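You operate a simulated robot arm through the tools that you are given. There is no shell and no other tool. Be economical: measure what you need, move in short steps, check, and stop when the job is done.

The job below is to be done with a simulated two-armed robot. You get a single attempt, and the scene is never put back.

JOB
Stack the small box marked "nuts" from the top of the long steel bench on top of the small box that says "bolts". Press the blue zero button three times. Put the sample plate labelled "57" from the top of the steel bench on top of the rubber pad there and the sample plate marked "75" on top of the pale green filter. Any order will do.

The check looks at the end state, three seconds after you hand in, the way a careful person would. Anything else that was tipped, shoved, dropped, spilled or broken makes it a failure.

ROBOT AND FRAMES
Two 7-joint arms with fingered hands on one trunk, on a base that drives. Base frame: it is fixed to the floor where the robot stands at the start and does not move with it; the origin is under the middle of the robot, x ahead of it, y to its left, z up; the surface under the hand at the start is at about z = 86. Lengths are in cm, angles in degrees, forces in N, time in s.
The left shoulder is at the start at [2.4, 21.3, 119.8], the right one opposite. With the tool pointing down near the work surface each hand reaches from about 10 to 68 cm from the robot's upright axis, wherever it stands, measured 20 degrees to its own side. Places, roughly: blue zero button [-130, 170, 100]; pale green filter [-325, -200, 75]; rubber pad [-325, -125, 75]; sample plate [-325, -150, 75]. Payload 3.6 kg a hand.
Tool frame (each hand has its own): the origin (TCP) lies between the finger pads and is the grasp point; the fingertips stand 2.2 cm ahead of it; z points along the fingers, y is the line along which they close. Largest opening 13.2 cm; the body of the gripper starts 6 cm behind the TCP. The gripper is a hand of 4 fingers: y runs from the thumb to the fingers, the wrist lies at [0, 0, -20.3] in the tool frame, and closing takes about 1.5 s.
Orientation is that of the tool frame in the base frame, as a unit quaternion [w, x, y, z]. With the fingers straight down and closing along the base's y, the tool's x points along the base's -x, its y along +y and its z along -z.

CONTROLS
- The arms move only by the tool move_arm. It takes "left_commands", "right_commands" or both (then of equal length, played together; a hand with none holds still); each is a list that holds one entry, the list of rows, each a list of 6 numbers: the shift along the tool's x, y, z in m, then the turn, a rotation vector about the tool's x, y, z in degrees. In form: [[[tx, ty, tz, wx, wy, wz], ...]]. A call has 1 to 12 rows; each row is the pose to reach, as a shift and turn from the pose commanded when the call began, along the tool's axes at that moment. "left_gripper" and "right_gripper" are, for a hand that has rows, the gripper command, from -1 (fully open) to 1 (shut), values between in proportion, set as the call begins (left out, the last holds). Each row takes 0.2 s and may step no farther than 5 cm and 8.6 degrees from the row before; otherwise, or with a gripper value out of range, the whole call is refused. A pose out of reach is approached as far as the arm can. The call stops where the force on the tool passes 40 N (or 10 N more than at its start, if that is more) or the arm is blocked; 0.2 s more then pass. Each finger travels about 10.8 cm/s and halts on what it meets, pressing with about 23 N; the grip force reading is that of the motor and also rises with nothing between the fingers. The clock runs only during rows and for 0.2 s after the last one: add rows that repeat a pose to give the fingers time. It gives the time, the measured TCP pose, the force on the tool (base axes), the opening and the grip force at its end, in the units of the frame above (readings bear some noise), with the torque about the TCP (base axes, N m) and any sound that the robot's microphone picked up.
- Cameras (640 x 400 px; columns grow to the right, rows downward): "scene" is now at [16.52, 0.82, 112.92]; the picture's right is [0.12, -0.99, -0.00], its down [-0.17, -0.02, -0.99] and it looks along [0.98, 0.12, -0.17] (base axes); focal length 214 px, centre (320, 200). "left" rides on the left gripper at [-5.3, -5.3, -8.4] in its tool frame; the picture's right is [0.71, -0.71, 0.00], its down [0.53, 0.53, -0.67] and it looks along [0.47, 0.47, 0.74] (tool axes); focal length 247 px, centre (320, 200). "right" rides on the right gripper at [5.3, -5.3, -8.4] in its tool frame; the picture's right is [0.71, 0.71, 0.00], its down [-0.53, 0.53, -0.67] and it looks along [-0.47, 0.47, 0.74] (tool axes); focal length 247 px, centre (320, 200). There is no depth. A picture from a camera that has moved, and an enlarged one, comes with that camera's place and axes in the base frame and with its lens.
- get_image(camera): a new picture of that camera. The clock stands still meanwhile.
- slide_trunk(by): slides the trunk up (or, below 0, down) by that many cm; the arms and the scene camera ride with it, the base frame stays. It gives what a move gives, with no picture.
- steer(legs): drives the robot by 1 to 6 legs, each [ahead, turn to the left] in cm and degrees, along the robot's own axes; the way and the turn of a leg run together, so that a leg with both is an arc; at most 150 cm and 180 degrees a leg. The arms and the cameras ride along, it lands a little off, and it stops where it bumps. It gives what a move gives.
- set_fingers(finger1, finger2, finger3, thumb_bend, hand): sets how far each is bent, from 0 (flat) to 1 (curled in); at 0.3 the hand is open as for a grip, at 0.7 the pads meet at the TCP. One left out holds its place. A second passes; each finger stops where it meets its share of the squeeze, and holds until it gets a number again. A gripper value or a shape takes the hand back. It gives what a move gives, with no picture; readings hold the bend of each and the force on the fingers (four entries, about 0 where the hand has none), thumb and palm.
- hand_shape(shape, hand): the hand has 4 fingers and takes this shape, open, in about a second: jaw (thumb against the fingers, like two jaws); tri (thumb and two fingers); tip (a fingertip pinch); poke (one finger out to press); point (the index stretched); flat (the hand flat); cup (the hand cupped); fist (a fist). The gripper value then closes the fingers along that shape, each until it touches; the sizes above hold for jaw. It gives what a move gives, with no picture.
- pan_tilt(pan, tilt): turns the head with the scene camera to pan (to the left, within 60 degrees either way) and tilt (down, from -29 to 69), counted from straight ahead of the robot. It gives what a move gives.
- enlarge(camera, box): a new picture of the part [left, top, right, bottom] of that camera's present view, enlarged. The clock stands still meanwhile.
- finish_job(): hands the job in; it is judged then, once.

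Go step by step. Nothing tells you exact positions but the pictures and the camera data: compare them with the known pose of the tool, close in by small moves and look again before you grip or let go. The budget is 165 turns and 118 pictures, counting those below and the enlarged ones. Unless the task says otherwise, let go and move clear before handing in, and close with one line.

The tools are called after ">>>" as name(argument=value, ...) on one line, values as JSON. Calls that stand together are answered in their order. move_arm: Moves the arms, as the interface text tells. Its arguments: {"type":"object","properties":{"left_commands":{"type":"array"},"left_gripper":{"type":"number"},"right_commands":{"type":"array"},"right_gripper":{"type":"number"}},"required":[]} The other tools are called the same way: slide_trunk (by) slides the trunk up or down; hand_shape (shape, hand) gives the hand a shape; set_fingers (finger1, finger2, finger3, thumb_bend, hand) moves the fingers one by one; steer (legs) drives the base; pan_tilt (pan, tilt) turns the head that bears the scene camera; get_image (camera) takes a picture; enlarge (camera, box) takes an enlarged picture of a part of a camera's view; finish_job () hands the job in.

At the start:

```text
time_s: 0.0
left_ee_pos: [48.84, 24.77, 118.34]
left_tcp_rot: [0.0, 0.002, 1.0, 0.0]
left_contact_force: [-0.1, -0.1, 0.6]
left_wrist_torque: [0.0, 0.04, 0.03]
left_width: 13.19
left_grip_force: 0.1
left_shape: jaw
left_bend: [0.3, 0.3, 0.3, 0.3]
left_finger forces: [0.1, 0.0, 0.0, 0.1, 0.0, 0.0]
right_ee_pos: [39.19, -14.12, 114.18]
right_tcp_rot: [0.0, 0.002, 1.0, 0.0]
right_contact_force: [0.5, 0.9, 0.7]
right_wrist_torque: [0.02, -0.03, 0.01]
right_width: 13.17
right_grip_force: 0.0
right_shape: jaw
right_bend: [0.3, 0.3, 0.3, 0.3]
right_finger forces: [0.0, 0.0, 0.0, 0.0, 0.1, 0.0]
trunk travel left (down, up): [-47.5, 20.1]
robot x, y, heading: [0.15, 0.08, -0.1]
head pan, tilt: [6.9, 9.6]
```

scene: 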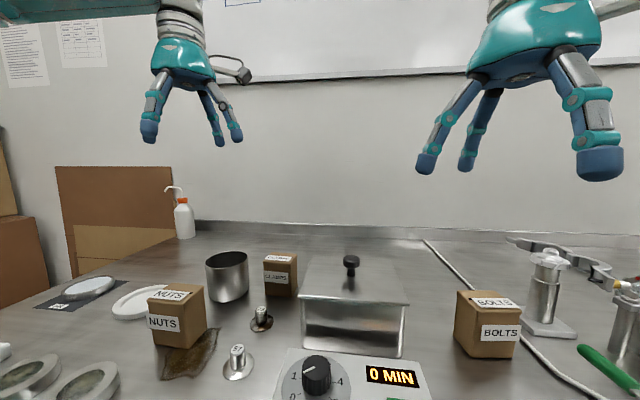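
right: 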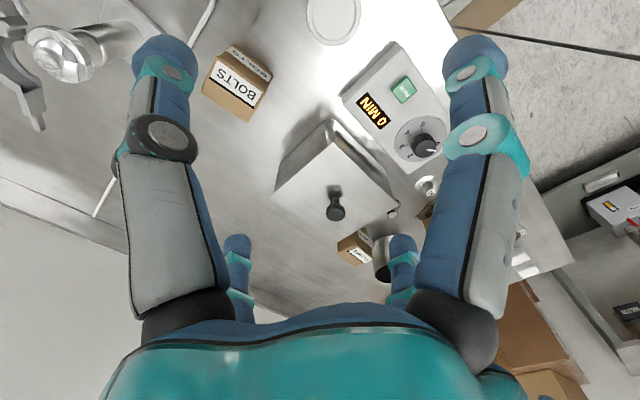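
left: 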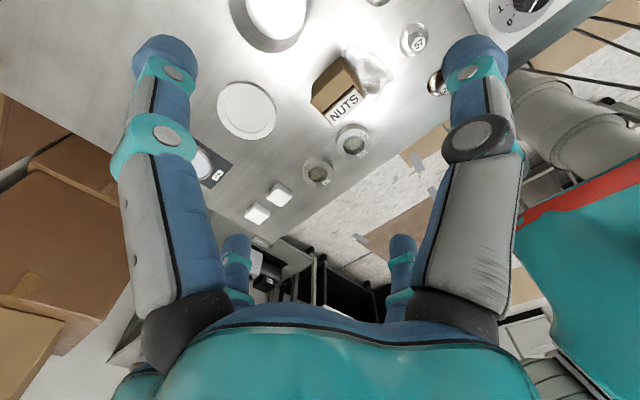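

The bench ahead holds the NUTS box (left) and the BOLTS box (right), with other clutter between them. I'll look more closely down at the bench before planning the stacking.

>>> pan_tilt(pan=0, tilt=35)

>>> get_image(camera="scene")

```text
time_s: 0.9
left_ee_pos: [48.8, 24.93, 118.42]
left_tcp_rot: [0.0, 0.001, 1.0, 0.001]
left_contact_force: [0.3, 0.1, -0.2]
left_wrist_torque: [-0.01, -0.04, 0.01]
left_width: 13.19
left_grip_force: 0.0
left_shape: jaw
left_bend: [0.3, 0.3, 0.3, 0.3]
left_finger forces: [0.0, 0.0, 0.1, 0.0, 0.0, 0.0]
right_ee_pos: [39.33, -14.25, 114.17]
right_tcp_rot: [-0.001, 0.002, 1.0, 0.0]
right_contact_force: [0.1, -0.5, -0.3]
right_wrist_torque: [0.02, 0.01, -0.02]
right_width: 13.19
right_grip_force: 0.1
right_shape: jaw
right_bend: [0.3, 0.3, 0.3, 0.3]
right_finger forces: [0.0, 0.1, 0.0, 0.1, 0.0, 0.0]
trunk travel left (down, up): [-47.5, 20.1]
robot x, y, heading: [0.38, 0.11, -0.2]
head pan, tilt: [0.0, 35.0]
```

```text
114 pictures are left
camera scene: at [16.1, -0.29, 108.85], right [0.0, -1.0, 0.0], down [-0.57, 0.0, -0.82], along [0.82, 0.0, -0.57], focal length 214 px, centre (320, 200)
```

scene: 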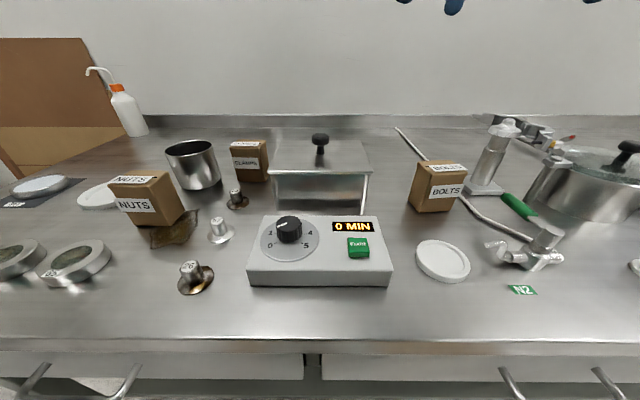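

The NUTS box sits beside some brownish thing; BOLTS is to the right. I'll zoom in on both.

>>> enlarge(camera="scene", box=[90, 150, 250, 250])

>>> enlarge(camera="scene", box=[380, 130, 540, 230])

>>> get_image(camera="left")

```text
4.00 times, centred on (170, 200) of scene
camera zoom: at [16.1, -0.29, 108.85], right [0.0, -1.0, 0.0], down [-0.57, 0.0, -0.82], along [0.82, 0.0, -0.57], focal length 858 px, centre (920, 200)
```

zoom: 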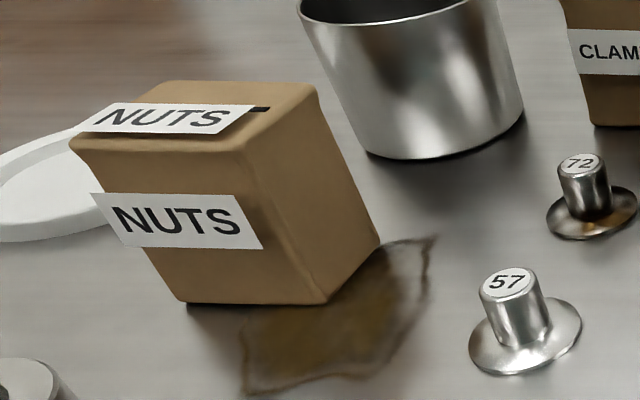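

```text
4.00 times, centred on (460, 180) of scene
camera zoom: at [16.1, -0.29, 108.85], right [0.0, -1.0, 0.0], down [-0.57, 0.0, -0.82], along [0.82, 0.0, -0.57], focal length 858 px, centre (-240, 280)
```

zoom: 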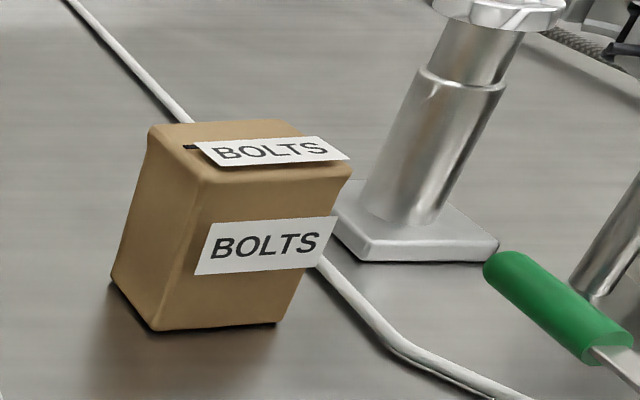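

```text
111 pictures are left
camera left: at [54.14, 19.54, 126.79], right [-0.71, -0.7, 0.0], down [-0.52, 0.53, 0.67], along [-0.47, 0.47, -0.74], focal length 247 px, centre (320, 200)
```

left: 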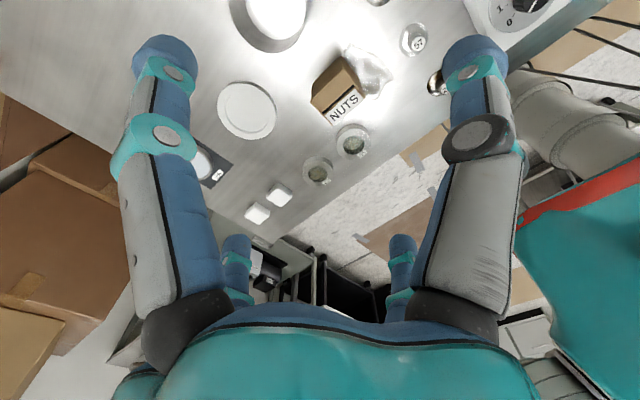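

NUTS is about at (44, 26) with its top at z≈93. BOLTS is about at (47.8, -19.6), the same size. I'll bring the left hand down over NUTS and stop short of it.

>>> move_arm(left_commands=[[[0.02, 0.004, 0.0, 0, 0, 0], [0.048, 0.0107, 0.03, 0, 0, 0], [0.048, 0.0107, 0.075, 0, 0, 0], [0.048, 0.0107, 0.12, 0, 0, 0], [0.048, 0.0107, 0.15, 0, 0, 0]]], left_gripper=-1)

>>> get_image(camera="left")

>>> get_image(camera="scene")

```text
time_s: 2.1
left_ee_pos: [43.95, 26.14, 103.39]
left_tcp_rot: [0.0, 0.001, 1.0, -0.001]
left_contact_force: [-0.4, 0.7, -0.4]
left_wrist_torque: [0.01, 0.0, -0.02]
left_width: 13.2
left_grip_force: 0.0
left_shape: jaw
left_bend: [0.3, 0.3, 0.3, 0.3]
left_finger forces: [0.0, 0.0, 0.0, 0.0, 0.0, 0.0]
right_ee_pos: [39.26, -14.1, 114.18]
right_tcp_rot: [-0.002, 0.002, 1.0, 0.0]
right_contact_force: [0.4, 0.0, 0.0]
right_wrist_torque: [0.01, 0.01, -0.03]
right_width: 13.17
right_grip_force: 0.1
right_shape: jaw
right_bend: [0.3, 0.3, 0.3, 0.3]
right_finger forces: [0.0, 0.1, 0.0, 0.1, 0.1, 0.0]
trunk travel left (down, up): [-47.5, 20.1]
robot x, y, heading: [-0.02, -0.2, 0.1]
head pan, tilt: [0.0, 35.0]
```

```text
110 pictures are left
camera left: at [49.28, 20.87, 111.75], right [-0.71, -0.7, 0.0], down [-0.52, 0.53, 0.67], along [-0.47, 0.47, -0.74], focal length 247 px, centre (320, 200)
```

left: 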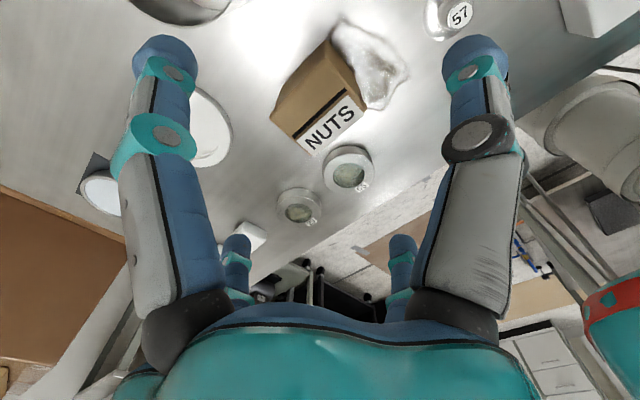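

```text
109 pictures are left
camera scene: at [16.11, -0.28, 108.84], right [0.0, -1.0, 0.0], down [-0.57, 0.0, -0.82], along [0.82, 0.0, -0.57], focal length 214 px, centre (320, 200)
```

scene: 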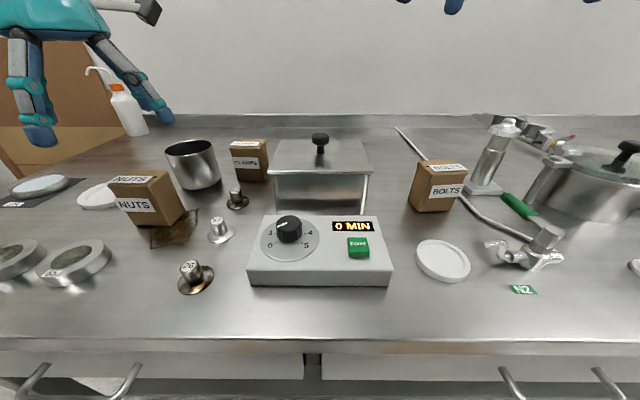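

The hand is above the box. I'll enlarge the hand view to check alignment.

>>> enlarge(camera="left", box=[240, 20, 432, 140])

```text
3.33 times, centred on (336, 80) of left
camera zoom: at [49.28, 20.87, 111.75], right [-0.71, -0.7, 0.0], down [-0.52, 0.53, 0.67], along [-0.47, 0.47, -0.74], focal length 823 px, centre (267, 600)
```

zoom: 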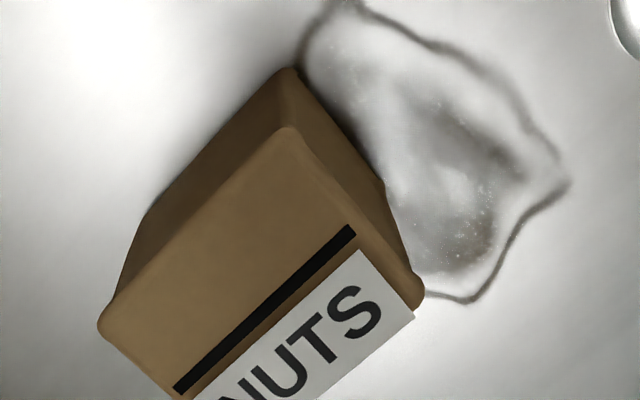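

The box is centred at about (43.9, 26.4), aligned with the axes. I'll lower the hand and grip.

>>> move_arm(left_commands=[[[0, 0.003, 0.045, 0, 0, 0], [0, 0.003, 0.09, 0, 0, 0], [0, 0.003, 0.12, 0, 0, 0], [0, 0.003, 0.134, 0, 0, 0]]])

>>> get_image(camera="scene")

```text
time_s: 3.1
left_ee_pos: [44.21, 26.14, 90.2]
left_tcp_rot: [0.0, 0.002, 1.0, 0.0]
left_contact_force: [-0.2, -0.2, 0.3]
left_wrist_torque: [0.0, 0.02, 0.03]
left_width: 13.17
left_grip_force: 0.1
left_shape: jaw
left_bend: [0.3, 0.3, 0.3, 0.3]
left_finger forces: [0.0, 0.0, 0.1, 0.0, 0.0, 0.0]
right_ee_pos: [39.24, -14.26, 114.22]
right_tcp_rot: [0.0, 0.001, 1.0, 0.001]
right_contact_force: [0.3, 0.7, -0.6]
right_wrist_torque: [0.0, -0.02, 0.0]
right_width: 13.2
right_grip_force: 0.1
right_shape: jaw
right_bend: [0.3, 0.3, 0.3, 0.3]
right_finger forces: [0.1, 0.1, 0.1, 0.0, 0.0, 0.0]
trunk travel left (down, up): [-47.5, 20.1]
robot x, y, heading: [-0.1, -0.37, -0.1]
head pan, tilt: [0.0, 35.0]
```

```text
107 pictures are left
camera scene: at [16.1, -0.28, 108.85], right [0.0, -1.0, 0.0], down [-0.57, 0.0, -0.82], along [0.82, 0.0, -0.57], focal length 214 px, centre (320, 200)
```

scene: 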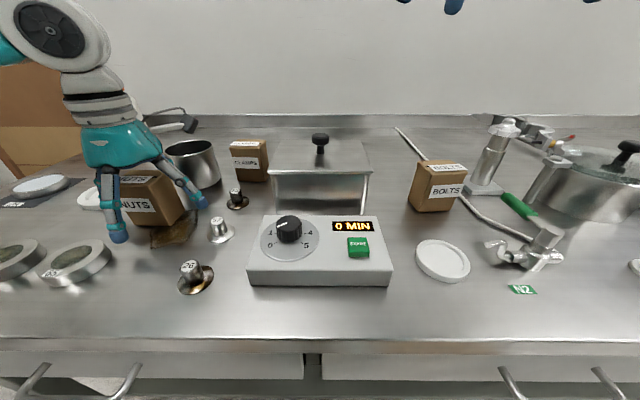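

The fingers straddle the box. I'll close them and then lift a little.

>>> move_arm(left_commands=[[[0, 0, 0, 0, 0, 0], [0, 0, 0, 0, 0, 0], [0, 0, 0, 0, 0, 0], [0, 0, 0, 0, 0, 0], [0, 0, 0, 0, 0, 0], [0, 0, 0, 0, 0, 0], [0, 0, 0, 0, 0, 0], [0, 0, 0, 0, 0, 0]]], left_gripper=1)

>>> move_arm(left_commands=[[[0, 0, -0.02, 0, 0, 0], [0, 0, -0.05, 0, 0, 0], [0, 0, -0.1, 0, 0, 0], [0, 0, -0.14, 0, 0, 0], [0, 0, -0.14, 0, 0, 0]]])

>>> get_image(camera="scene")

```text
time_s: 4.9
left_ee_pos: [44.19, 26.09, 90.13]
left_tcp_rot: [0.0, 0.002, 1.0, 0.0]
left_contact_force: [0.8, 0.2, -0.9]
left_wrist_torque: [0.02, -0.01, 0.01]
left_width: 5.06
left_grip_force: 23.3
left_shape: jaw
left_bend: [0.79, 0.39, 0.79, 0.7]
left_finger forces: [20.6, 20.5, 21.0, 0.0, 21.0, 0.0]
right_ee_pos: [39.3, -14.21, 114.15]
right_tcp_rot: [-0.001, 0.001, 1.0, 0.0]
right_contact_force: [-0.4, 0.3, -0.4]
right_wrist_torque: [0.0, 0.01, -0.02]
right_width: 13.2
right_grip_force: 0.0
right_shape: jaw
right_bend: [0.3, 0.3, 0.3, 0.3]
right_finger forces: [0.1, 0.0, 0.0, 0.0, 0.0, 0.1]
trunk travel left (down, up): [-47.5, 20.1]
robot x, y, heading: [-0.43, -0.37, -0.1]
head pan, tilt: [0.0, 35.0]
```

```text
time_s: 6.1
left_ee_pos: [43.96, 26.62, 104.11]
left_tcp_rot: [-0.001, 0.002, 1.0, 0.0]
left_contact_force: [-0.1, 0.7, -2.4]
left_wrist_torque: [-0.01, -0.02, 0.0]
left_width: 5.05
left_grip_force: 22.8
left_shape: jaw
left_bend: [0.79, 0.39, 0.79, 0.7]
left_finger forces: [20.7, 20.6, 20.9, 0.0, 20.9, 0.1]
right_ee_pos: [39.4, -14.23, 114.24]
right_tcp_rot: [-0.001, 0.001, 1.0, 0.001]
right_contact_force: [0.3, -0.1, -0.5]
right_wrist_torque: [0.02, 0.0, 0.03]
right_width: 13.21
right_grip_force: 0.2
right_shape: jaw
right_bend: [0.3, 0.3, 0.3, 0.3]
right_finger forces: [0.1, 0.0, 0.0, 0.0, 0.0, 0.0]
trunk travel left (down, up): [-47.5, 20.1]
robot x, y, heading: [-0.19, -0.36, -0.3]
head pan, tilt: [0.0, 35.0]
```

```text
106 pictures are left
camera scene: at [16.12, -0.27, 108.84], right [0.0, -1.0, 0.0], down [-0.57, 0.0, -0.82], along [0.82, 0.0, -0.57], focal length 214 px, centre (320, 200)
```

scene: 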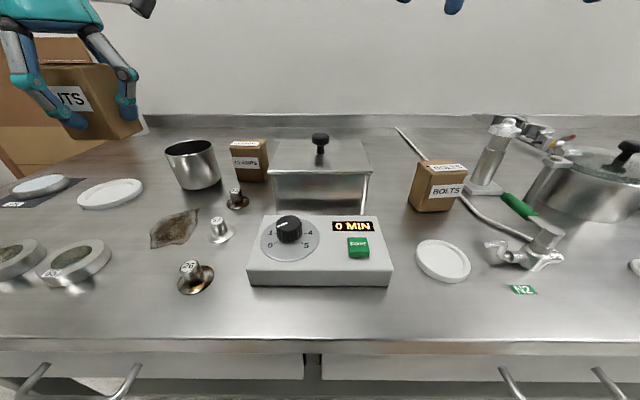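

The box is held (weight about 2 N). I'll check its attitude in the hand.

>>> get_image(camera="left")

>>> enlarge(camera="scene", box=[0, 30, 192, 150])

```text
105 pictures are left
camera left: at [49.29, 21.32, 112.42], right [-0.71, -0.7, 0.0], down [-0.52, 0.53, 0.67], along [-0.47, 0.47, -0.74], focal length 247 px, centre (320, 200)
```

left: 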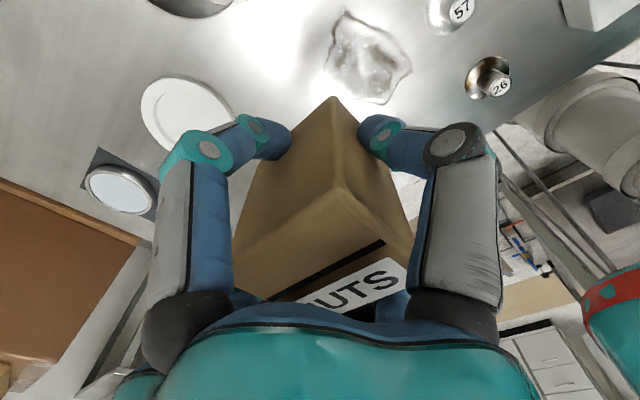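

```text
3.33 times, centred on (96, 90) of scene
camera zoom: at [16.12, -0.27, 108.84], right [0.0, -1.0, 0.0], down [-0.57, 0.0, -0.82], along [0.82, 0.0, -0.57], focal length 715 px, centre (1067, 567)
```

zoom: 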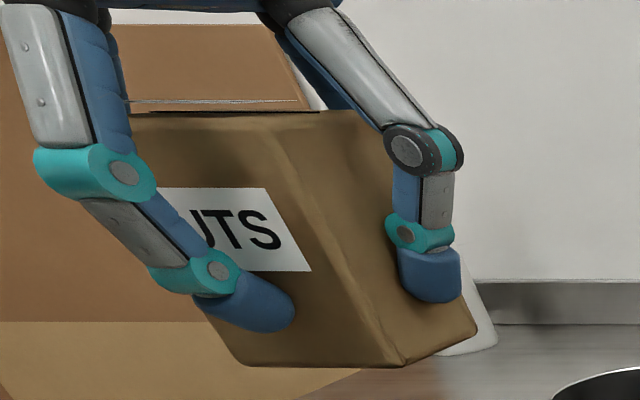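

The grip is good, and the box sits about 0.4 cm behind the TCP. I'll measure BOLTS with the right camera, then clear the right hand out of the way.

>>> enlarge(camera="right", box=[170, 30, 330, 130])

>>> move_arm(right_commands=[[[0.01, -0.045, 0, 0, 0, 0], [0.025, -0.09, 0, 0, 0, 0], [0.04, -0.135, 0, 0, 0, 0], [0.055, -0.18, -0.01, 0, 0, 0], [0.07, -0.225, -0.02, 0, 0, 0], [0.09, -0.27, -0.02, 0, 0, 0]]], right_gripper=-1)

```text
4.00 times, centred on (250, 80) of right
camera zoom: at [34.01, -19.6, 122.53], right [-0.7, 0.71, 0.0], down [0.53, 0.52, 0.67], along [0.47, 0.47, -0.74], focal length 988 px, centre (600, 680)
```

zoom: 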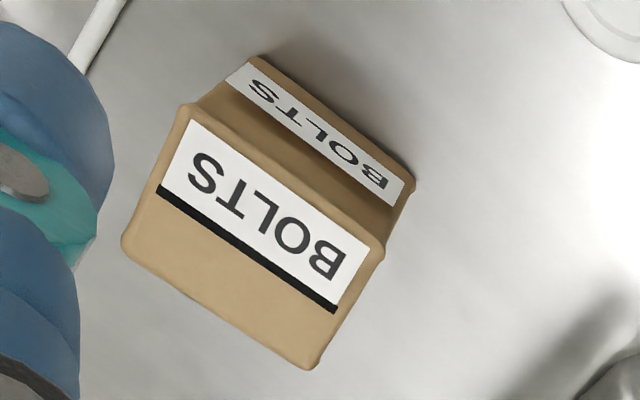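

```text
time_s: 7.5
left_ee_pos: [43.93, 26.58, 104.1]
left_tcp_rot: [0.0, 0.002, 1.0, 0.0]
left_contact_force: [-0.5, 0.0, -1.9]
left_wrist_torque: [0.03, -0.02, 0.02]
left_width: 5.06
left_grip_force: 23.1
left_shape: jaw
left_bend: [0.79, 0.39, 0.79, 0.7]
left_finger forces: [20.7, 20.6, 20.9, 0.0, 21.0, 0.0]
right_ee_pos: [29.62, -41.64, 116.12]
right_tcp_rot: [-0.001, 0.001, 1.0, -0.001]
right_contact_force: [0.2, -1.0, -1.1]
right_wrist_torque: [-0.04, -0.02, -0.02]
right_width: 13.18
right_grip_force: 0.0
right_shape: jaw
right_bend: [0.3, 0.3, 0.3, 0.3]
right_finger forces: [0.0, 0.0, 0.1, 0.1, 0.1, 0.0]
trunk travel left (down, up): [-47.5, 20.1]
robot x, y, heading: [-0.2, -0.18, -0.0]
head pan, tilt: [0.0, 35.0]
```

BOLTS top is centred at (47.8, -19.8), turned about +5.5°. I'll carry NUTS across at height with the left arm.

>>> move_arm(left_commands=[[[-0.004, -0.045, -0.015, 0, 0, 0], [-0.008, -0.09, -0.02, 0, 0, 0], [-0.012, -0.135, -0.02, 0, 0, 0], [-0.017, -0.18, -0.02, 0, 0, 0], [-0.021, -0.225, -0.02, 0, 0, 0], [-0.025, -0.27, -0.02, 0, 0, 0], [-0.03, -0.315, -0.02, 0, 0, 0], [-0.034, -0.36, -0.02, 0, 0, -2], [-0.038, -0.405, -0.02, 0, 0, -4], [-0.042, -0.45, -0.02, 0, 0, -5.5], [-0.043, -0.462, -0.02, 0, 0, -5.5], [-0.043, -0.462, -0.02, 0, 0, -5.5]]])

>>> get_image(camera="scene")

>>> get_image(camera="left")

```text
time_s: 9.7
left_ee_pos: [56.78, -2.92, 106.72]
left_tcp_rot: [-0.014, -0.158, 0.987, -0.033]
left_contact_force: [-0.3, 0.1, -2.6]
left_wrist_torque: [0.03, 0.01, 0.0]
left_width: 5.01
left_grip_force: 22.9
left_shape: jaw
left_bend: [0.79, 0.39, 0.79, 0.7]
left_finger forces: [21.8, 20.7, 21.5, 0.1, 21.5, 0.0]
left hand out of reach, approached as far as the arm can: row 10
right_ee_pos: [30.04, -41.43, 116.09]
right_tcp_rot: [0.0, 0.002, 1.0, 0.0]
right_contact_force: [1.4, -0.9, 0.1]
right_wrist_torque: [-0.01, -0.01, -0.01]
right_width: 13.21
right_grip_force: 0.1
right_shape: jaw
right_bend: [0.3, 0.3, 0.3, 0.3]
right_finger forces: [0.0, 0.0, 0.0, 0.0, 0.1, 0.0]
trunk travel left (down, up): [-47.5, 20.1]
robot x, y, heading: [-0.18, -0.34, 0.1]
head pan, tilt: [0.0, 35.0]
stopped in row 10 (left hand): the arm was blocked; the commanded pose is now the measured one
```

```text
102 pictures are left
camera scene: at [16.21, -0.26, 108.82], right [0.0, -1.0, 0.0], down [-0.58, 0.0, -0.82], along [0.82, 0.0, -0.58], focal length 214 px, centre (320, 200)
```

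scene: 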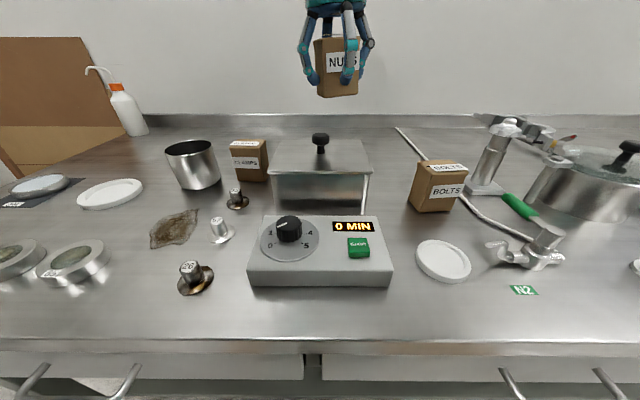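

```text
101 pictures are left
camera left: at [63.71, -5.66, 115.18], right [-0.45, -0.89, 0.07], down [-0.65, 0.38, 0.66], along [-0.61, 0.25, -0.75], focal length 247 px, centre (320, 200)
```

left: 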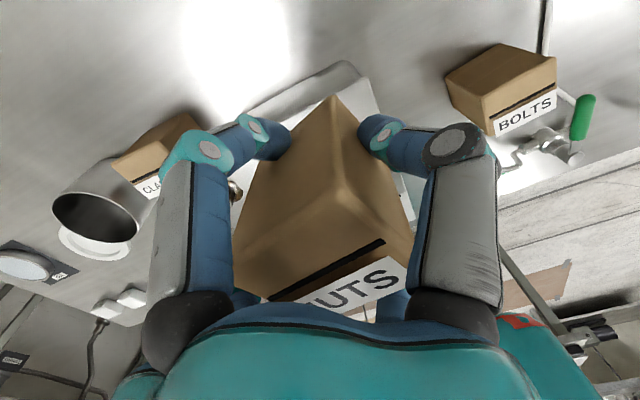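

The left arm can't reach that far across, so I'll turn the base instead. First I'll return the hand to a comfortable pose and check that the space on the right is clear.

>>> pan_tilt(pan=-60, tilt=30)

>>> get_image(camera="scene")

>>> pan_tilt(pan=60, tilt=30)

>>> get_image(camera="scene")

```text
time_s: 10.9
left_ee_pos: [56.71, -2.95, 106.89]
left_tcp_rot: [-0.013, -0.159, 0.987, -0.033]
left_contact_force: [0.1, -0.5, -2.0]
left_wrist_torque: [0.01, -0.01, 0.01]
left_width: 5.04
left_grip_force: 22.8
left_shape: jaw
left_bend: [0.79, 0.39, 0.79, 0.7]
left_finger forces: [21.9, 20.7, 21.5, 0.0, 21.5, 0.0]
right_ee_pos: [29.81, -41.34, 116.13]
right_tcp_rot: [-0.001, 0.002, 1.0, 0.0]
right_contact_force: [0.7, -0.9, 0.2]
right_wrist_torque: [0.02, -0.03, 0.0]
right_width: 13.17
right_grip_force: 0.2
right_shape: jaw
right_bend: [0.3, 0.3, 0.3, 0.3]
right_finger forces: [0.0, 0.1, 0.0, 0.0, 0.1, 0.0]
trunk travel left (down, up): [-47.5, 20.1]
robot x, y, heading: [-0.13, 0.05, -0.1]
head pan, tilt: [-60.0, 30.0]
```

```text
100 pictures are left
camera scene: at [11.83, -8.14, 109.62], right [-0.87, -0.5, 0.0], down [-0.25, 0.43, -0.87], along [0.43, -0.75, -0.5], focal length 214 px, centre (320, 200)
```

scene: 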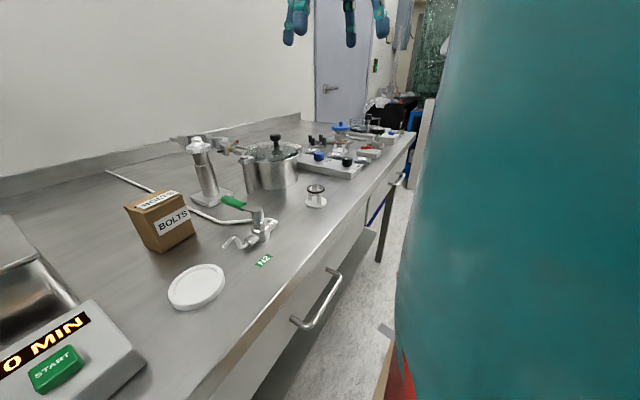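

```text
time_s: 12.9
left_ee_pos: [56.78, -2.86, 106.96]
left_tcp_rot: [-0.012, -0.159, 0.987, -0.033]
left_contact_force: [-1.7, -1.0, -1.9]
left_wrist_torque: [0.01, 0.03, -0.01]
left_width: 5.03
left_grip_force: 23.3
left_shape: jaw
left_bend: [0.79, 0.39, 0.79, 0.7]
left_finger forces: [21.8, 20.7, 21.4, 0.0, 21.4, 0.0]
right_ee_pos: [29.71, -41.48, 116.04]
right_tcp_rot: [-0.001, 0.002, 1.0, 0.0]
right_contact_force: [0.9, -0.5, 0.0]
right_wrist_torque: [0.01, 0.0, 0.03]
right_width: 13.16
right_grip_force: 0.1
right_shape: jaw
right_bend: [0.3, 0.3, 0.3, 0.3]
right_finger forces: [0.1, 0.1, 0.1, 0.0, 0.1, 0.0]
trunk travel left (down, up): [-47.5, 20.1]
robot x, y, heading: [-0.01, -0.27, 0.2]
head pan, tilt: [60.0, 30.0]
```

```text
99 pictures are left
camera scene: at [11.82, 7.53, 109.63], right [0.87, -0.5, 0.0], down [-0.25, -0.43, -0.87], along [0.43, 0.75, -0.5], focal length 214 px, centre (320, 200)
```

scene: 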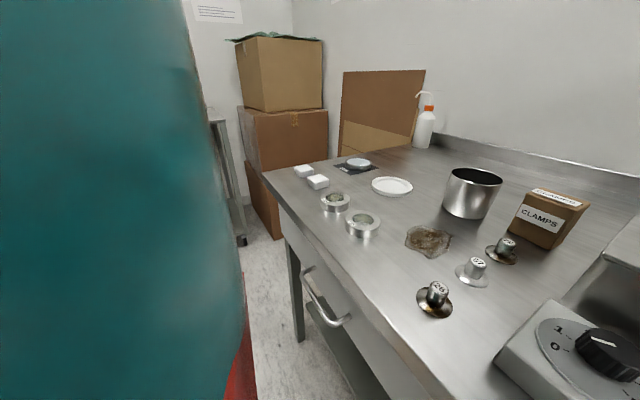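

Both sides are clear. I'll pull the hand back upright, back the base up slightly and turn right by 35°.

>>> move_arm(left_commands=[[[0.002, 0.04, -0.01, -0.9, -0.3, 4.5], [0.004, 0.08, -0.021, -1.9, -0.7, 9.1], [0.006, 0.12, -0.021, -2.9, -1.1, 13.7], [0.008, 0.16, -0.021, -3.8, -1.5, 18.2], [0.009, 0.191, -0.021, -3.8, -1.5, 18.2], [0.009, 0.191, -0.021, -3.8, -1.5, 18.2]]])

>>> pan_tilt(pan=0, tilt=35)

>>> steer(legs=[[-6, 0], [0, -35]])

>>> get_image(camera="scene")

```text
time_s: 14.3
left_ee_pos: [49.76, 14.53, 108.19]
left_tcp_rot: [0.0, 0.004, 1.0, 0.001]
left_contact_force: [0.4, 0.2, -1.8]
left_wrist_torque: [0.0, -0.01, 0.01]
left_width: 5.03
left_grip_force: 23.0
left_shape: jaw
left_bend: [0.79, 0.39, 0.79, 0.7]
left_finger forces: [21.5, 20.5, 20.5, 0.0, 21.5, 0.1]
right_ee_pos: [29.86, -41.43, 116.03]
right_tcp_rot: [-0.001, 0.003, 1.0, 0.0]
right_contact_force: [-0.7, 0.5, -0.9]
right_wrist_torque: [0.0, -0.01, -0.05]
right_width: 13.21
right_grip_force: 0.0
right_shape: jaw
right_bend: [0.3, 0.3, 0.3, 0.3]
right_finger forces: [0.0, 0.0, 0.0, 0.0, 0.0, 0.0]
trunk travel left (down, up): [-47.5, 20.1]
robot x, y, heading: [0.31, 0.03, 0.1]
head pan, tilt: [60.0, 30.0]
```

```text
time_s: 15.7
left_ee_pos: [49.78, 14.58, 108.08]
left_tcp_rot: [0.0, 0.003, 1.0, 0.001]
left_contact_force: [-0.8, -0.1, -2.2]
left_wrist_torque: [0.0, 0.0, -0.04]
left_width: 5.01
left_grip_force: 22.9
left_shape: jaw
left_bend: [0.79, 0.39, 0.79, 0.7]
left_finger forces: [21.5, 20.3, 20.6, 0.0, 21.4, 0.0]
right_ee_pos: [29.84, -41.42, 116.07]
right_tcp_rot: [0.0, 0.002, 1.0, 0.0]
right_contact_force: [0.9, -0.5, 0.6]
right_wrist_torque: [-0.02, 0.0, -0.02]
right_width: 13.2
right_grip_force: 0.1
right_shape: jaw
right_bend: [0.3, 0.3, 0.3, 0.3]
right_finger forces: [0.0, 0.1, 0.0, 0.0, 0.0, 0.0]
trunk travel left (down, up): [-47.5, 20.1]
robot x, y, heading: [-0.21, -0.25, 0.2]
head pan, tilt: [0.0, 35.0]
```

```text
time_s: 18.3
left_ee_pos: [43.29, -15.97, 108.04]
left_tcp_rot: [0.0, 0.299, 0.954, 0.0]
left_contact_force: [0.6, -0.1, -1.6]
left_wrist_torque: [-0.02, 0.0, -0.01]
left_width: 5.02
left_grip_force: 23.2
left_shape: jaw
left_bend: [0.79, 0.39, 0.79, 0.7]
left_finger forces: [21.4, 20.6, 20.5, 0.0, 21.4, 0.0]
right_ee_pos: [-4.9, -51.11, 116.13]
right_tcp_rot: [-0.001, 0.298, 0.954, 0.0]
right_contact_force: [-0.1, -0.2, -0.3]
right_wrist_torque: [0.0, -0.01, -0.01]
right_width: 13.19
right_grip_force: 0.0
right_shape: jaw
right_bend: [0.3, 0.3, 0.3, 0.3]
right_finger forces: [0.1, 0.0, 0.0, 0.1, 0.0, 0.0]
trunk travel left (down, up): [-47.5, 20.1]
robot x, y, heading: [-4.43, 1.79, -35.0]
head pan, tilt: [0.0, 35.0]
```

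```text
98 pictures are left
camera scene: at [8.59, -7.44, 108.84], right [-0.57, -0.82, 0.0], down [-0.47, 0.33, -0.82], along [0.67, -0.46, -0.57], focal length 214 px, centre (320, 200)
```

scene: 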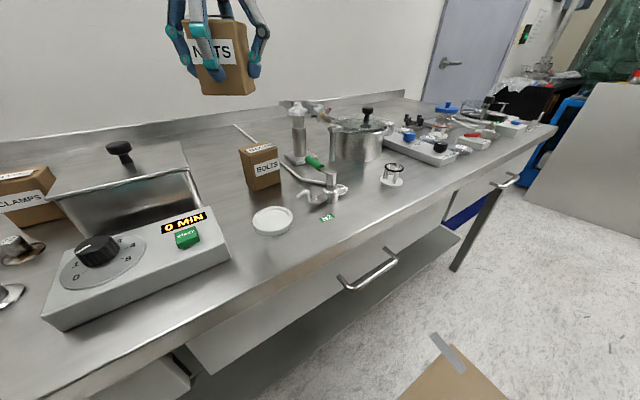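

The turn worked; the robot faces -35° and the box is near BOLTS. I'll move over BOLTS and turn the wrist to line the boxes up.

>>> move_arm(left_commands=[[[-0.012, 0, 0, 0, 0, -8], [-0.024, 0, 0, 0, 0, -16], [-0.036, 0, 0, 0, 0, -24], [-0.048, -0.001, 0, 0, 0, -32], [-0.0607, -0.0016, 0, 0, 0, -40], [-0.0607, -0.0016, 0, 0, 0, -40], [-0.0607, -0.0016, 0, 0, 0, -40]]])

>>> get_image(camera="scene")

>>> get_image(camera="left")

```text
time_s: 19.9
left_ee_pos: [48.11, -19.63, 108.11]
left_tcp_rot: [0.0, -0.047, 0.999, 0.001]
left_contact_force: [-0.6, -0.4, -2.5]
left_wrist_torque: [0.01, 0.0, 0.04]
left_width: 4.99
left_grip_force: 22.7
left_shape: jaw
left_bend: [0.79, 0.39, 0.79, 0.7]
left_finger forces: [21.5, 20.9, 20.9, 0.1, 22.1, 0.0]
right_ee_pos: [-4.83, -51.03, 116.1]
right_tcp_rot: [-0.001, 0.299, 0.954, 0.0]
right_contact_force: [0.1, -0.6, 0.4]
right_wrist_torque: [0.01, 0.01, -0.02]
right_width: 13.19
right_grip_force: 0.0
right_shape: jaw
right_bend: [0.3, 0.3, 0.3, 0.3]
right_finger forces: [0.0, 0.0, 0.0, 0.1, 0.0, 0.0]
trunk travel left (down, up): [-47.5, 20.1]
robot x, y, heading: [-5.01, 1.66, -34.6]
head pan, tilt: [0.0, 35.0]
```

```text
97 pictures are left
camera scene: at [8.55, -7.44, 108.84], right [-0.57, -0.82, 0.0], down [-0.47, 0.33, -0.82], along [0.67, -0.46, -0.57], focal length 214 px, centre (320, 200)
```

scene: 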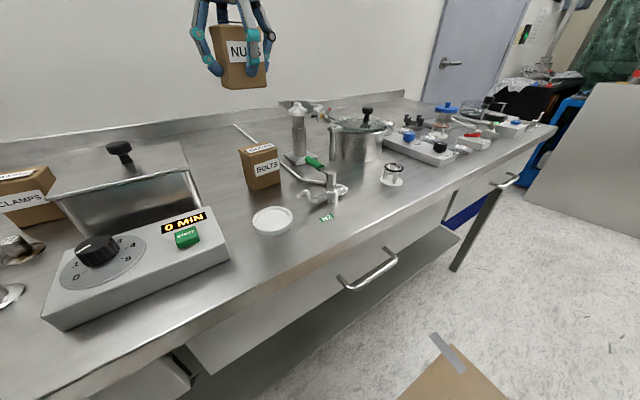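

```text
96 pictures are left
camera left: at [53.92, -24.43, 116.41], right [-0.64, -0.77, 0.0], down [-0.57, 0.47, 0.67], along [-0.51, 0.43, -0.74], focal length 247 px, centre (320, 200)
```

left: 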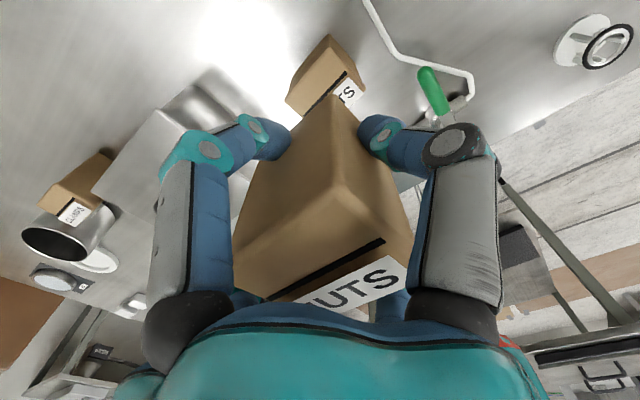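

Now I'll check the alignment with an enlarged view of both boxes.

>>> enlarge(camera="scene", box=[140, 0, 380, 200])

```text
2.00 times, centred on (260, 100) of scene
camera zoom: at [8.55, -7.44, 108.84], right [-0.57, -0.82, 0.0], down [-0.47, 0.33, -0.82], along [0.67, -0.46, -0.57], focal length 429 px, centre (440, 400)
```

zoom: 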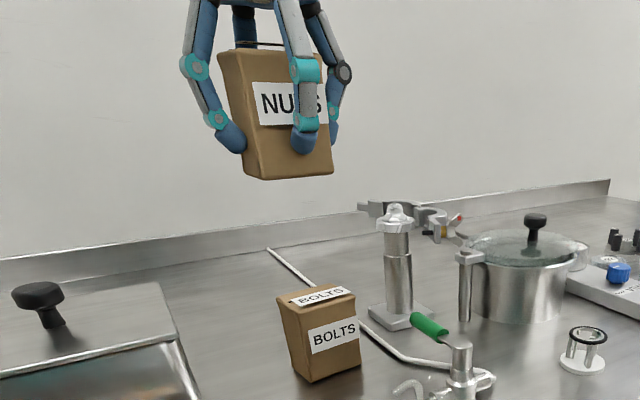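

NUTS is about 0.4 cm too far left of BOLTS. I'll correct that and lower to just above contact.

>>> move_arm(left_commands=[[[0.0014, -0.0039, 0.03, 0, 0, 0], [0.0014, -0.0039, 0.07, 0, 0, 0], [0.0014, -0.0039, 0.09, 0, 0, 0], [0.0014, -0.0039, 0.1, 0, 0, 0], [0.0014, -0.0039, 0.1, 0, 0, 0]]])

>>> enlarge(camera="scene", box=[200, 90, 328, 200])

>>> enlarge(camera="left", box=[230, 60, 430, 220])

```text
time_s: 21.1
left_ee_pos: [48.25, -19.89, 98.19]
left_tcp_rot: [0.0, -0.046, 0.999, 0.002]
left_contact_force: [0.7, 0.5, -2.6]
left_wrist_torque: [-0.02, -0.02, 0.05]
left_width: 5.02
left_grip_force: 22.9
left_shape: jaw
left_bend: [0.79, 0.39, 0.79, 0.7]
left_finger forces: [21.5, 21.0, 20.9, 0.0, 22.0, 0.1]
right_ee_pos: [-4.79, -51.0, 116.11]
right_tcp_rot: [-0.001, 0.298, 0.954, 0.0]
right_contact_force: [-0.3, 0.1, -0.5]
right_wrist_torque: [-0.02, 0.0, 0.04]
right_width: 13.18
right_grip_force: 0.0
right_shape: jaw
right_bend: [0.3, 0.3, 0.3, 0.3]
right_finger forces: [0.1, 0.0, 0.0, 0.0, 0.0, 0.1]
trunk travel left (down, up): [-47.5, 20.1]
robot x, y, heading: [-4.45, 2.09, -34.3]
head pan, tilt: [0.0, 35.0]
```

```text
3.64 times, centred on (264, 145) of scene
camera zoom: at [8.54, -7.44, 108.84], right [-0.57, -0.82, 0.0], down [-0.47, 0.33, -0.82], along [0.67, -0.46, -0.57], focal length 780 px, centre (524, 400)
```

zoom: 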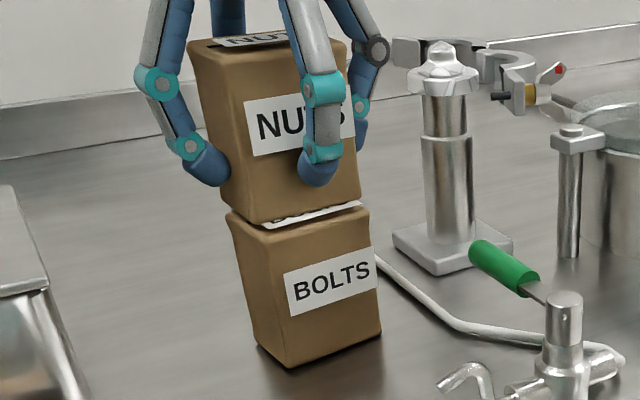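

```text
2.50 times, centred on (330, 140) of left
camera zoom: at [54.02, -24.69, 106.53], right [-0.64, -0.77, 0.0], down [-0.57, 0.47, 0.67], along [-0.51, 0.43, -0.74], focal length 617 px, centre (295, 350)
```

zoom: 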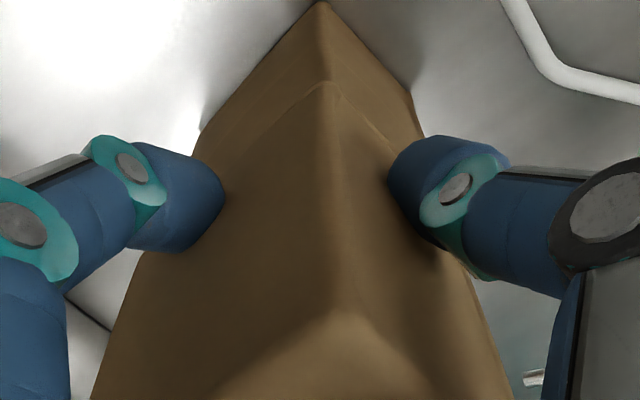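

Nearly aligned. One small shift, then I'll lower the last centimetre.

>>> move_arm(left_commands=[[[-0.0022, -0.0027, 0.0, 0, 0, 0], [-0.0022, -0.0027, 0.004, 0, 0, 0], [-0.0022, -0.0027, 0.008, 0, 0, 0], [-0.0022, -0.0027, 0.008, 0, 0, 0]]])

>>> enlarge(camera="scene", box=[200, 90, 328, 200])

```text
time_s: 22.1
left_ee_pos: [48.47, -20.22, 97.76]
left_tcp_rot: [0.003, -0.046, 0.999, -0.001]
left_contact_force: [1.9, -0.2, 17.4]
left_wrist_torque: [-0.03, 0.01, -0.04]
left_width: 5.03
left_grip_force: 22.8
left_shape: jaw
left_bend: [0.79, 0.39, 0.79, 0.7]
left_finger forces: [23.0, 22.6, 22.5, 0.1, 23.6, 0.0]
right_ee_pos: [-4.85, -50.89, 116.15]
right_tcp_rot: [0.0, 0.299, 0.954, -0.001]
right_contact_force: [0.2, -0.9, 0.5]
right_wrist_torque: [0.02, 0.03, 0.02]
right_width: 13.18
right_grip_force: 0.1
right_shape: jaw
right_bend: [0.3, 0.3, 0.3, 0.3]
right_finger forces: [0.0, 0.1, 0.0, 0.1, 0.0, 0.0]
trunk travel left (down, up): [-47.5, 20.1]
robot x, y, heading: [-4.37, 1.98, -34.2]
head pan, tilt: [0.0, 35.0]
```

```text
3.64 times, centred on (264, 145) of scene
camera zoom: at [8.41, -7.37, 108.89], right [-0.57, -0.82, 0.0], down [-0.47, 0.33, -0.82], along [0.68, -0.46, -0.57], focal length 780 px, centre (524, 400)
```

zoom: 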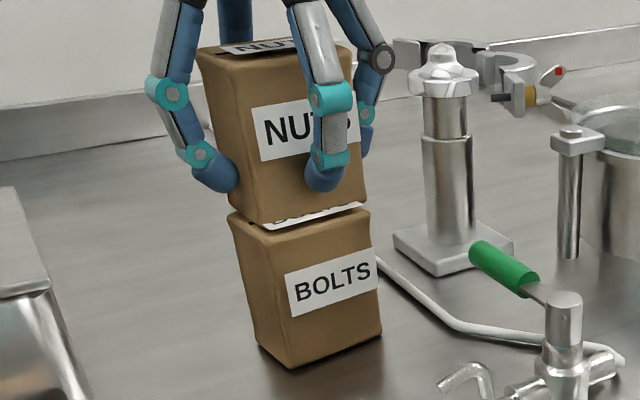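

Contact came earlier than expected (17 N), and NUTS sits about 0.5 cm too far back. I'll lift slightly, shift it back and settle it again lightly.

>>> move_arm(left_commands=[[[0, 0, -0.006, 0, 0, 0], [0.004, 0.003, -0.006, 0, 0, 0], [0.004, 0.003, -0.003, 0, 0, 0], [0.004, 0.003, -0.001, 0, 0, 0], [0.004, 0.003, 0.0, 0, 0, 0]]])

>>> enlarge(camera="scene", box=[200, 90, 328, 200])

```text
time_s: 23.3
left_ee_pos: [47.72, -19.8, 97.86]
left_tcp_rot: [0.003, -0.047, 0.999, -0.002]
left_contact_force: [1.6, 1.4, 25.9]
left_wrist_torque: [0.0, -0.03, 0.01]
left_width: 5.04
left_grip_force: 23.3
left_shape: jaw
left_bend: [0.79, 0.39, 0.8, 0.7]
left_finger forces: [24.1, 24.0, 23.7, 0.1, 24.3, 0.1]
right_ee_pos: [-5.03, -50.89, 116.2]
right_tcp_rot: [0.001, 0.298, 0.954, -0.001]
right_contact_force: [0.1, 0.6, 0.1]
right_wrist_torque: [-0.02, -0.01, -0.02]
right_width: 13.19
right_grip_force: 0.1
right_shape: jaw
right_bend: [0.3, 0.3, 0.3, 0.3]
right_finger forces: [0.0, 0.0, 0.0, 0.0, 0.0, 0.1]
trunk travel left (down, up): [-47.5, 20.1]
robot x, y, heading: [-4.51, 1.72, -34.3]
head pan, tilt: [0.0, 35.0]
```

```text
3.64 times, centred on (264, 145) of scene
camera zoom: at [8.34, -7.31, 108.91], right [-0.57, -0.82, 0.0], down [-0.47, 0.32, -0.82], along [0.68, -0.47, -0.57], focal length 780 px, centre (524, 400)
```

zoom: 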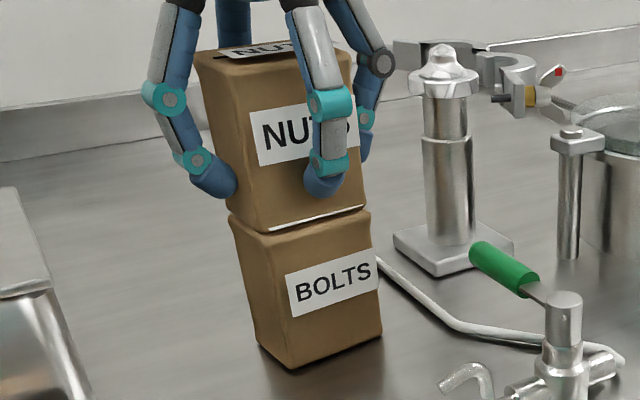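

Alignment looks very good. I'll ease off the pressure, then open and rise.

>>> move_arm(left_commands=[[[0, 0, -0.0015, 0, 0, 0], [0, 0, -0.0015, 0, 0, 0]]])

>>> move_arm(left_commands=[[[0, 0, 0, 0, 0, 0], [0, 0, 0, 0, 0, 0], [0, 0, 0, 0, 0, 0], [0, 0, 0, 0, 0, 0], [0, 0, 0, 0, 0, 0], [0, 0, 0, 0, 0, 0], [0, 0, 0, 0, 0, 0], [0, 0, 0, 0, 0, 0]]], left_gripper=-1)

>>> get_image(camera="scene")

>>> get_image(camera="left")

```text
time_s: 23.9
left_ee_pos: [47.88, -19.99, 97.67]
left_tcp_rot: [0.002, -0.045, 0.999, 0.0]
left_contact_force: [3.6, 1.3, 22.6]
left_wrist_torque: [-0.06, -0.06, 0.04]
left_width: 5.04
left_grip_force: 22.9
left_shape: jaw
left_bend: [0.79, 0.39, 0.8, 0.7]
left_finger forces: [24.4, 23.7, 23.4, 0.0, 24.7, 0.1]
right_ee_pos: [-5.1, -50.9, 116.23]
right_tcp_rot: [0.0, 0.298, 0.955, 0.0]
right_contact_force: [-0.4, 0.2, 0.4]
right_wrist_torque: [-0.01, -0.04, -0.04]
right_width: 13.21
right_grip_force: 0.0
right_shape: jaw
right_bend: [0.3, 0.3, 0.3, 0.3]
right_finger forces: [0.1, 0.0, 0.0, 0.0, 0.1, 0.0]
trunk travel left (down, up): [-47.5, 20.1]
robot x, y, heading: [-4.44, 2.08, -34.7]
head pan, tilt: [0.0, 35.0]
```

```text
time_s: 25.7
left_ee_pos: [47.95, -19.92, 97.54]
left_tcp_rot: [0.001, -0.045, 0.999, 0.001]
left_contact_force: [0.2, -0.2, -1.1]
left_wrist_torque: [-0.04, -0.02, 0.02]
left_width: 13.2
left_grip_force: 0.1
left_shape: jaw
left_bend: [0.3, 0.3, 0.3, 0.3]
left_finger forces: [0.0, 0.1, 0.0, 0.1, 0.0, 0.1]
right_ee_pos: [-4.9, -51.09, 116.04]
right_tcp_rot: [-0.001, 0.298, 0.955, 0.0]
right_contact_force: [-0.6, 0.4, -0.2]
right_wrist_torque: [0.01, 0.01, -0.03]
right_width: 13.19
right_grip_force: 0.1
right_shape: jaw
right_bend: [0.3, 0.3, 0.3, 0.3]
right_finger forces: [0.0, 0.0, 0.0, 0.0, 0.1, 0.0]
trunk travel left (down, up): [-47.5, 20.1]
robot x, y, heading: [-4.8, 1.84, -34.7]
head pan, tilt: [0.0, 35.0]
```

```text
90 pictures are left
camera scene: at [8.53, -7.44, 108.85], right [-0.57, -0.82, 0.0], down [-0.47, 0.33, -0.82], along [0.67, -0.46, -0.57], focal length 214 px, centre (320, 200)
```

scene: 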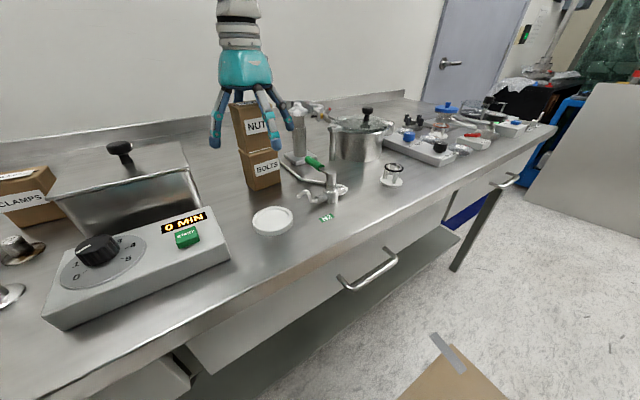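

```text
89 pictures are left
camera left: at [53.77, -24.74, 105.92], right [-0.64, -0.77, 0.0], down [-0.57, 0.47, 0.67], along [-0.51, 0.43, -0.74], focal length 247 px, centre (320, 200)
```

left: 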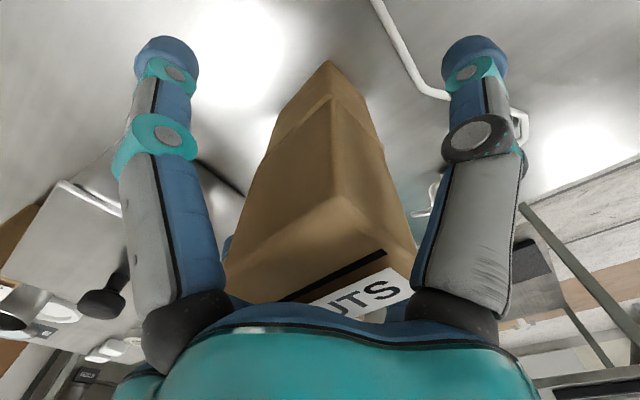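

NUTS is stacked. I'll go straight up and then retract the hand.

>>> move_arm(left_commands=[[[0, 0, -0.03, 0, 0, 0], [0, 0, -0.07, 0, 0, 0], [0, 0, -0.12, 0, 0, 0], [0, 0, -0.16, 0, 0, 0], [0.03, 0.025, -0.17, 0, 0, 8], [0.06, 0.05, -0.17, 0, 0, 16], [0.09, 0.075, -0.17, 0, 0, 24], [0.12, 0.1, -0.17, 0, 0, 32], [0.15, 0.125, -0.17, 0, 0, 40], [0.17, 0.14, -0.17, 0, 0, 40]]])

>>> get_image(camera="scene")

```text
time_s: 27.9
left_ee_pos: [29.71, -7.69, 114.61]
left_tcp_rot: [0.001, 0.299, 0.954, 0.002]
left_contact_force: [-0.6, 0.4, 0.6]
left_wrist_torque: [0.0, 0.0, 0.0]
left_width: 13.18
left_grip_force: 0.1
left_shape: jaw
left_bend: [0.3, 0.3, 0.3, 0.3]
left_finger forces: [0.0, 0.0, 0.0, 0.1, 0.0, 0.0]
right_ee_pos: [-4.89, -51.01, 116.1]
right_tcp_rot: [0.0, 0.298, 0.955, 0.0]
right_contact_force: [-0.5, -0.4, -0.1]
right_wrist_torque: [0.0, -0.02, 0.0]
right_width: 13.18
right_grip_force: 0.1
right_shape: jaw
right_bend: [0.3, 0.3, 0.3, 0.3]
right_finger forces: [0.2, 0.1, 0.0, 0.1, 0.0, 0.1]
trunk travel left (down, up): [-47.5, 20.1]
robot x, y, heading: [-4.67, 2.24, -34.7]
head pan, tilt: [0.0, 35.0]
```

```text
88 pictures are left
camera scene: at [8.49, -7.42, 108.85], right [-0.57, -0.82, 0.0], down [-0.47, 0.33, -0.82], along [0.67, -0.46, -0.57], focal length 214 px, centre (320, 200)
```

scene: 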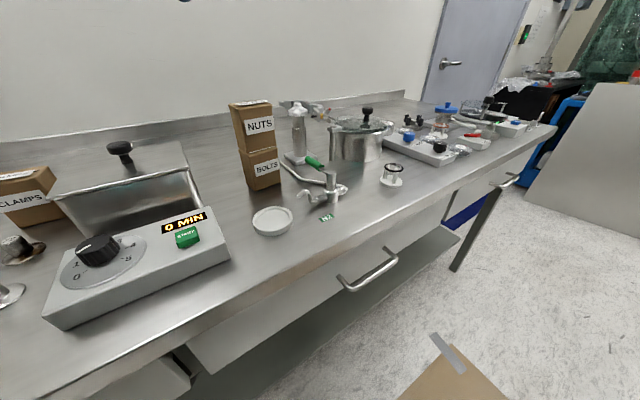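

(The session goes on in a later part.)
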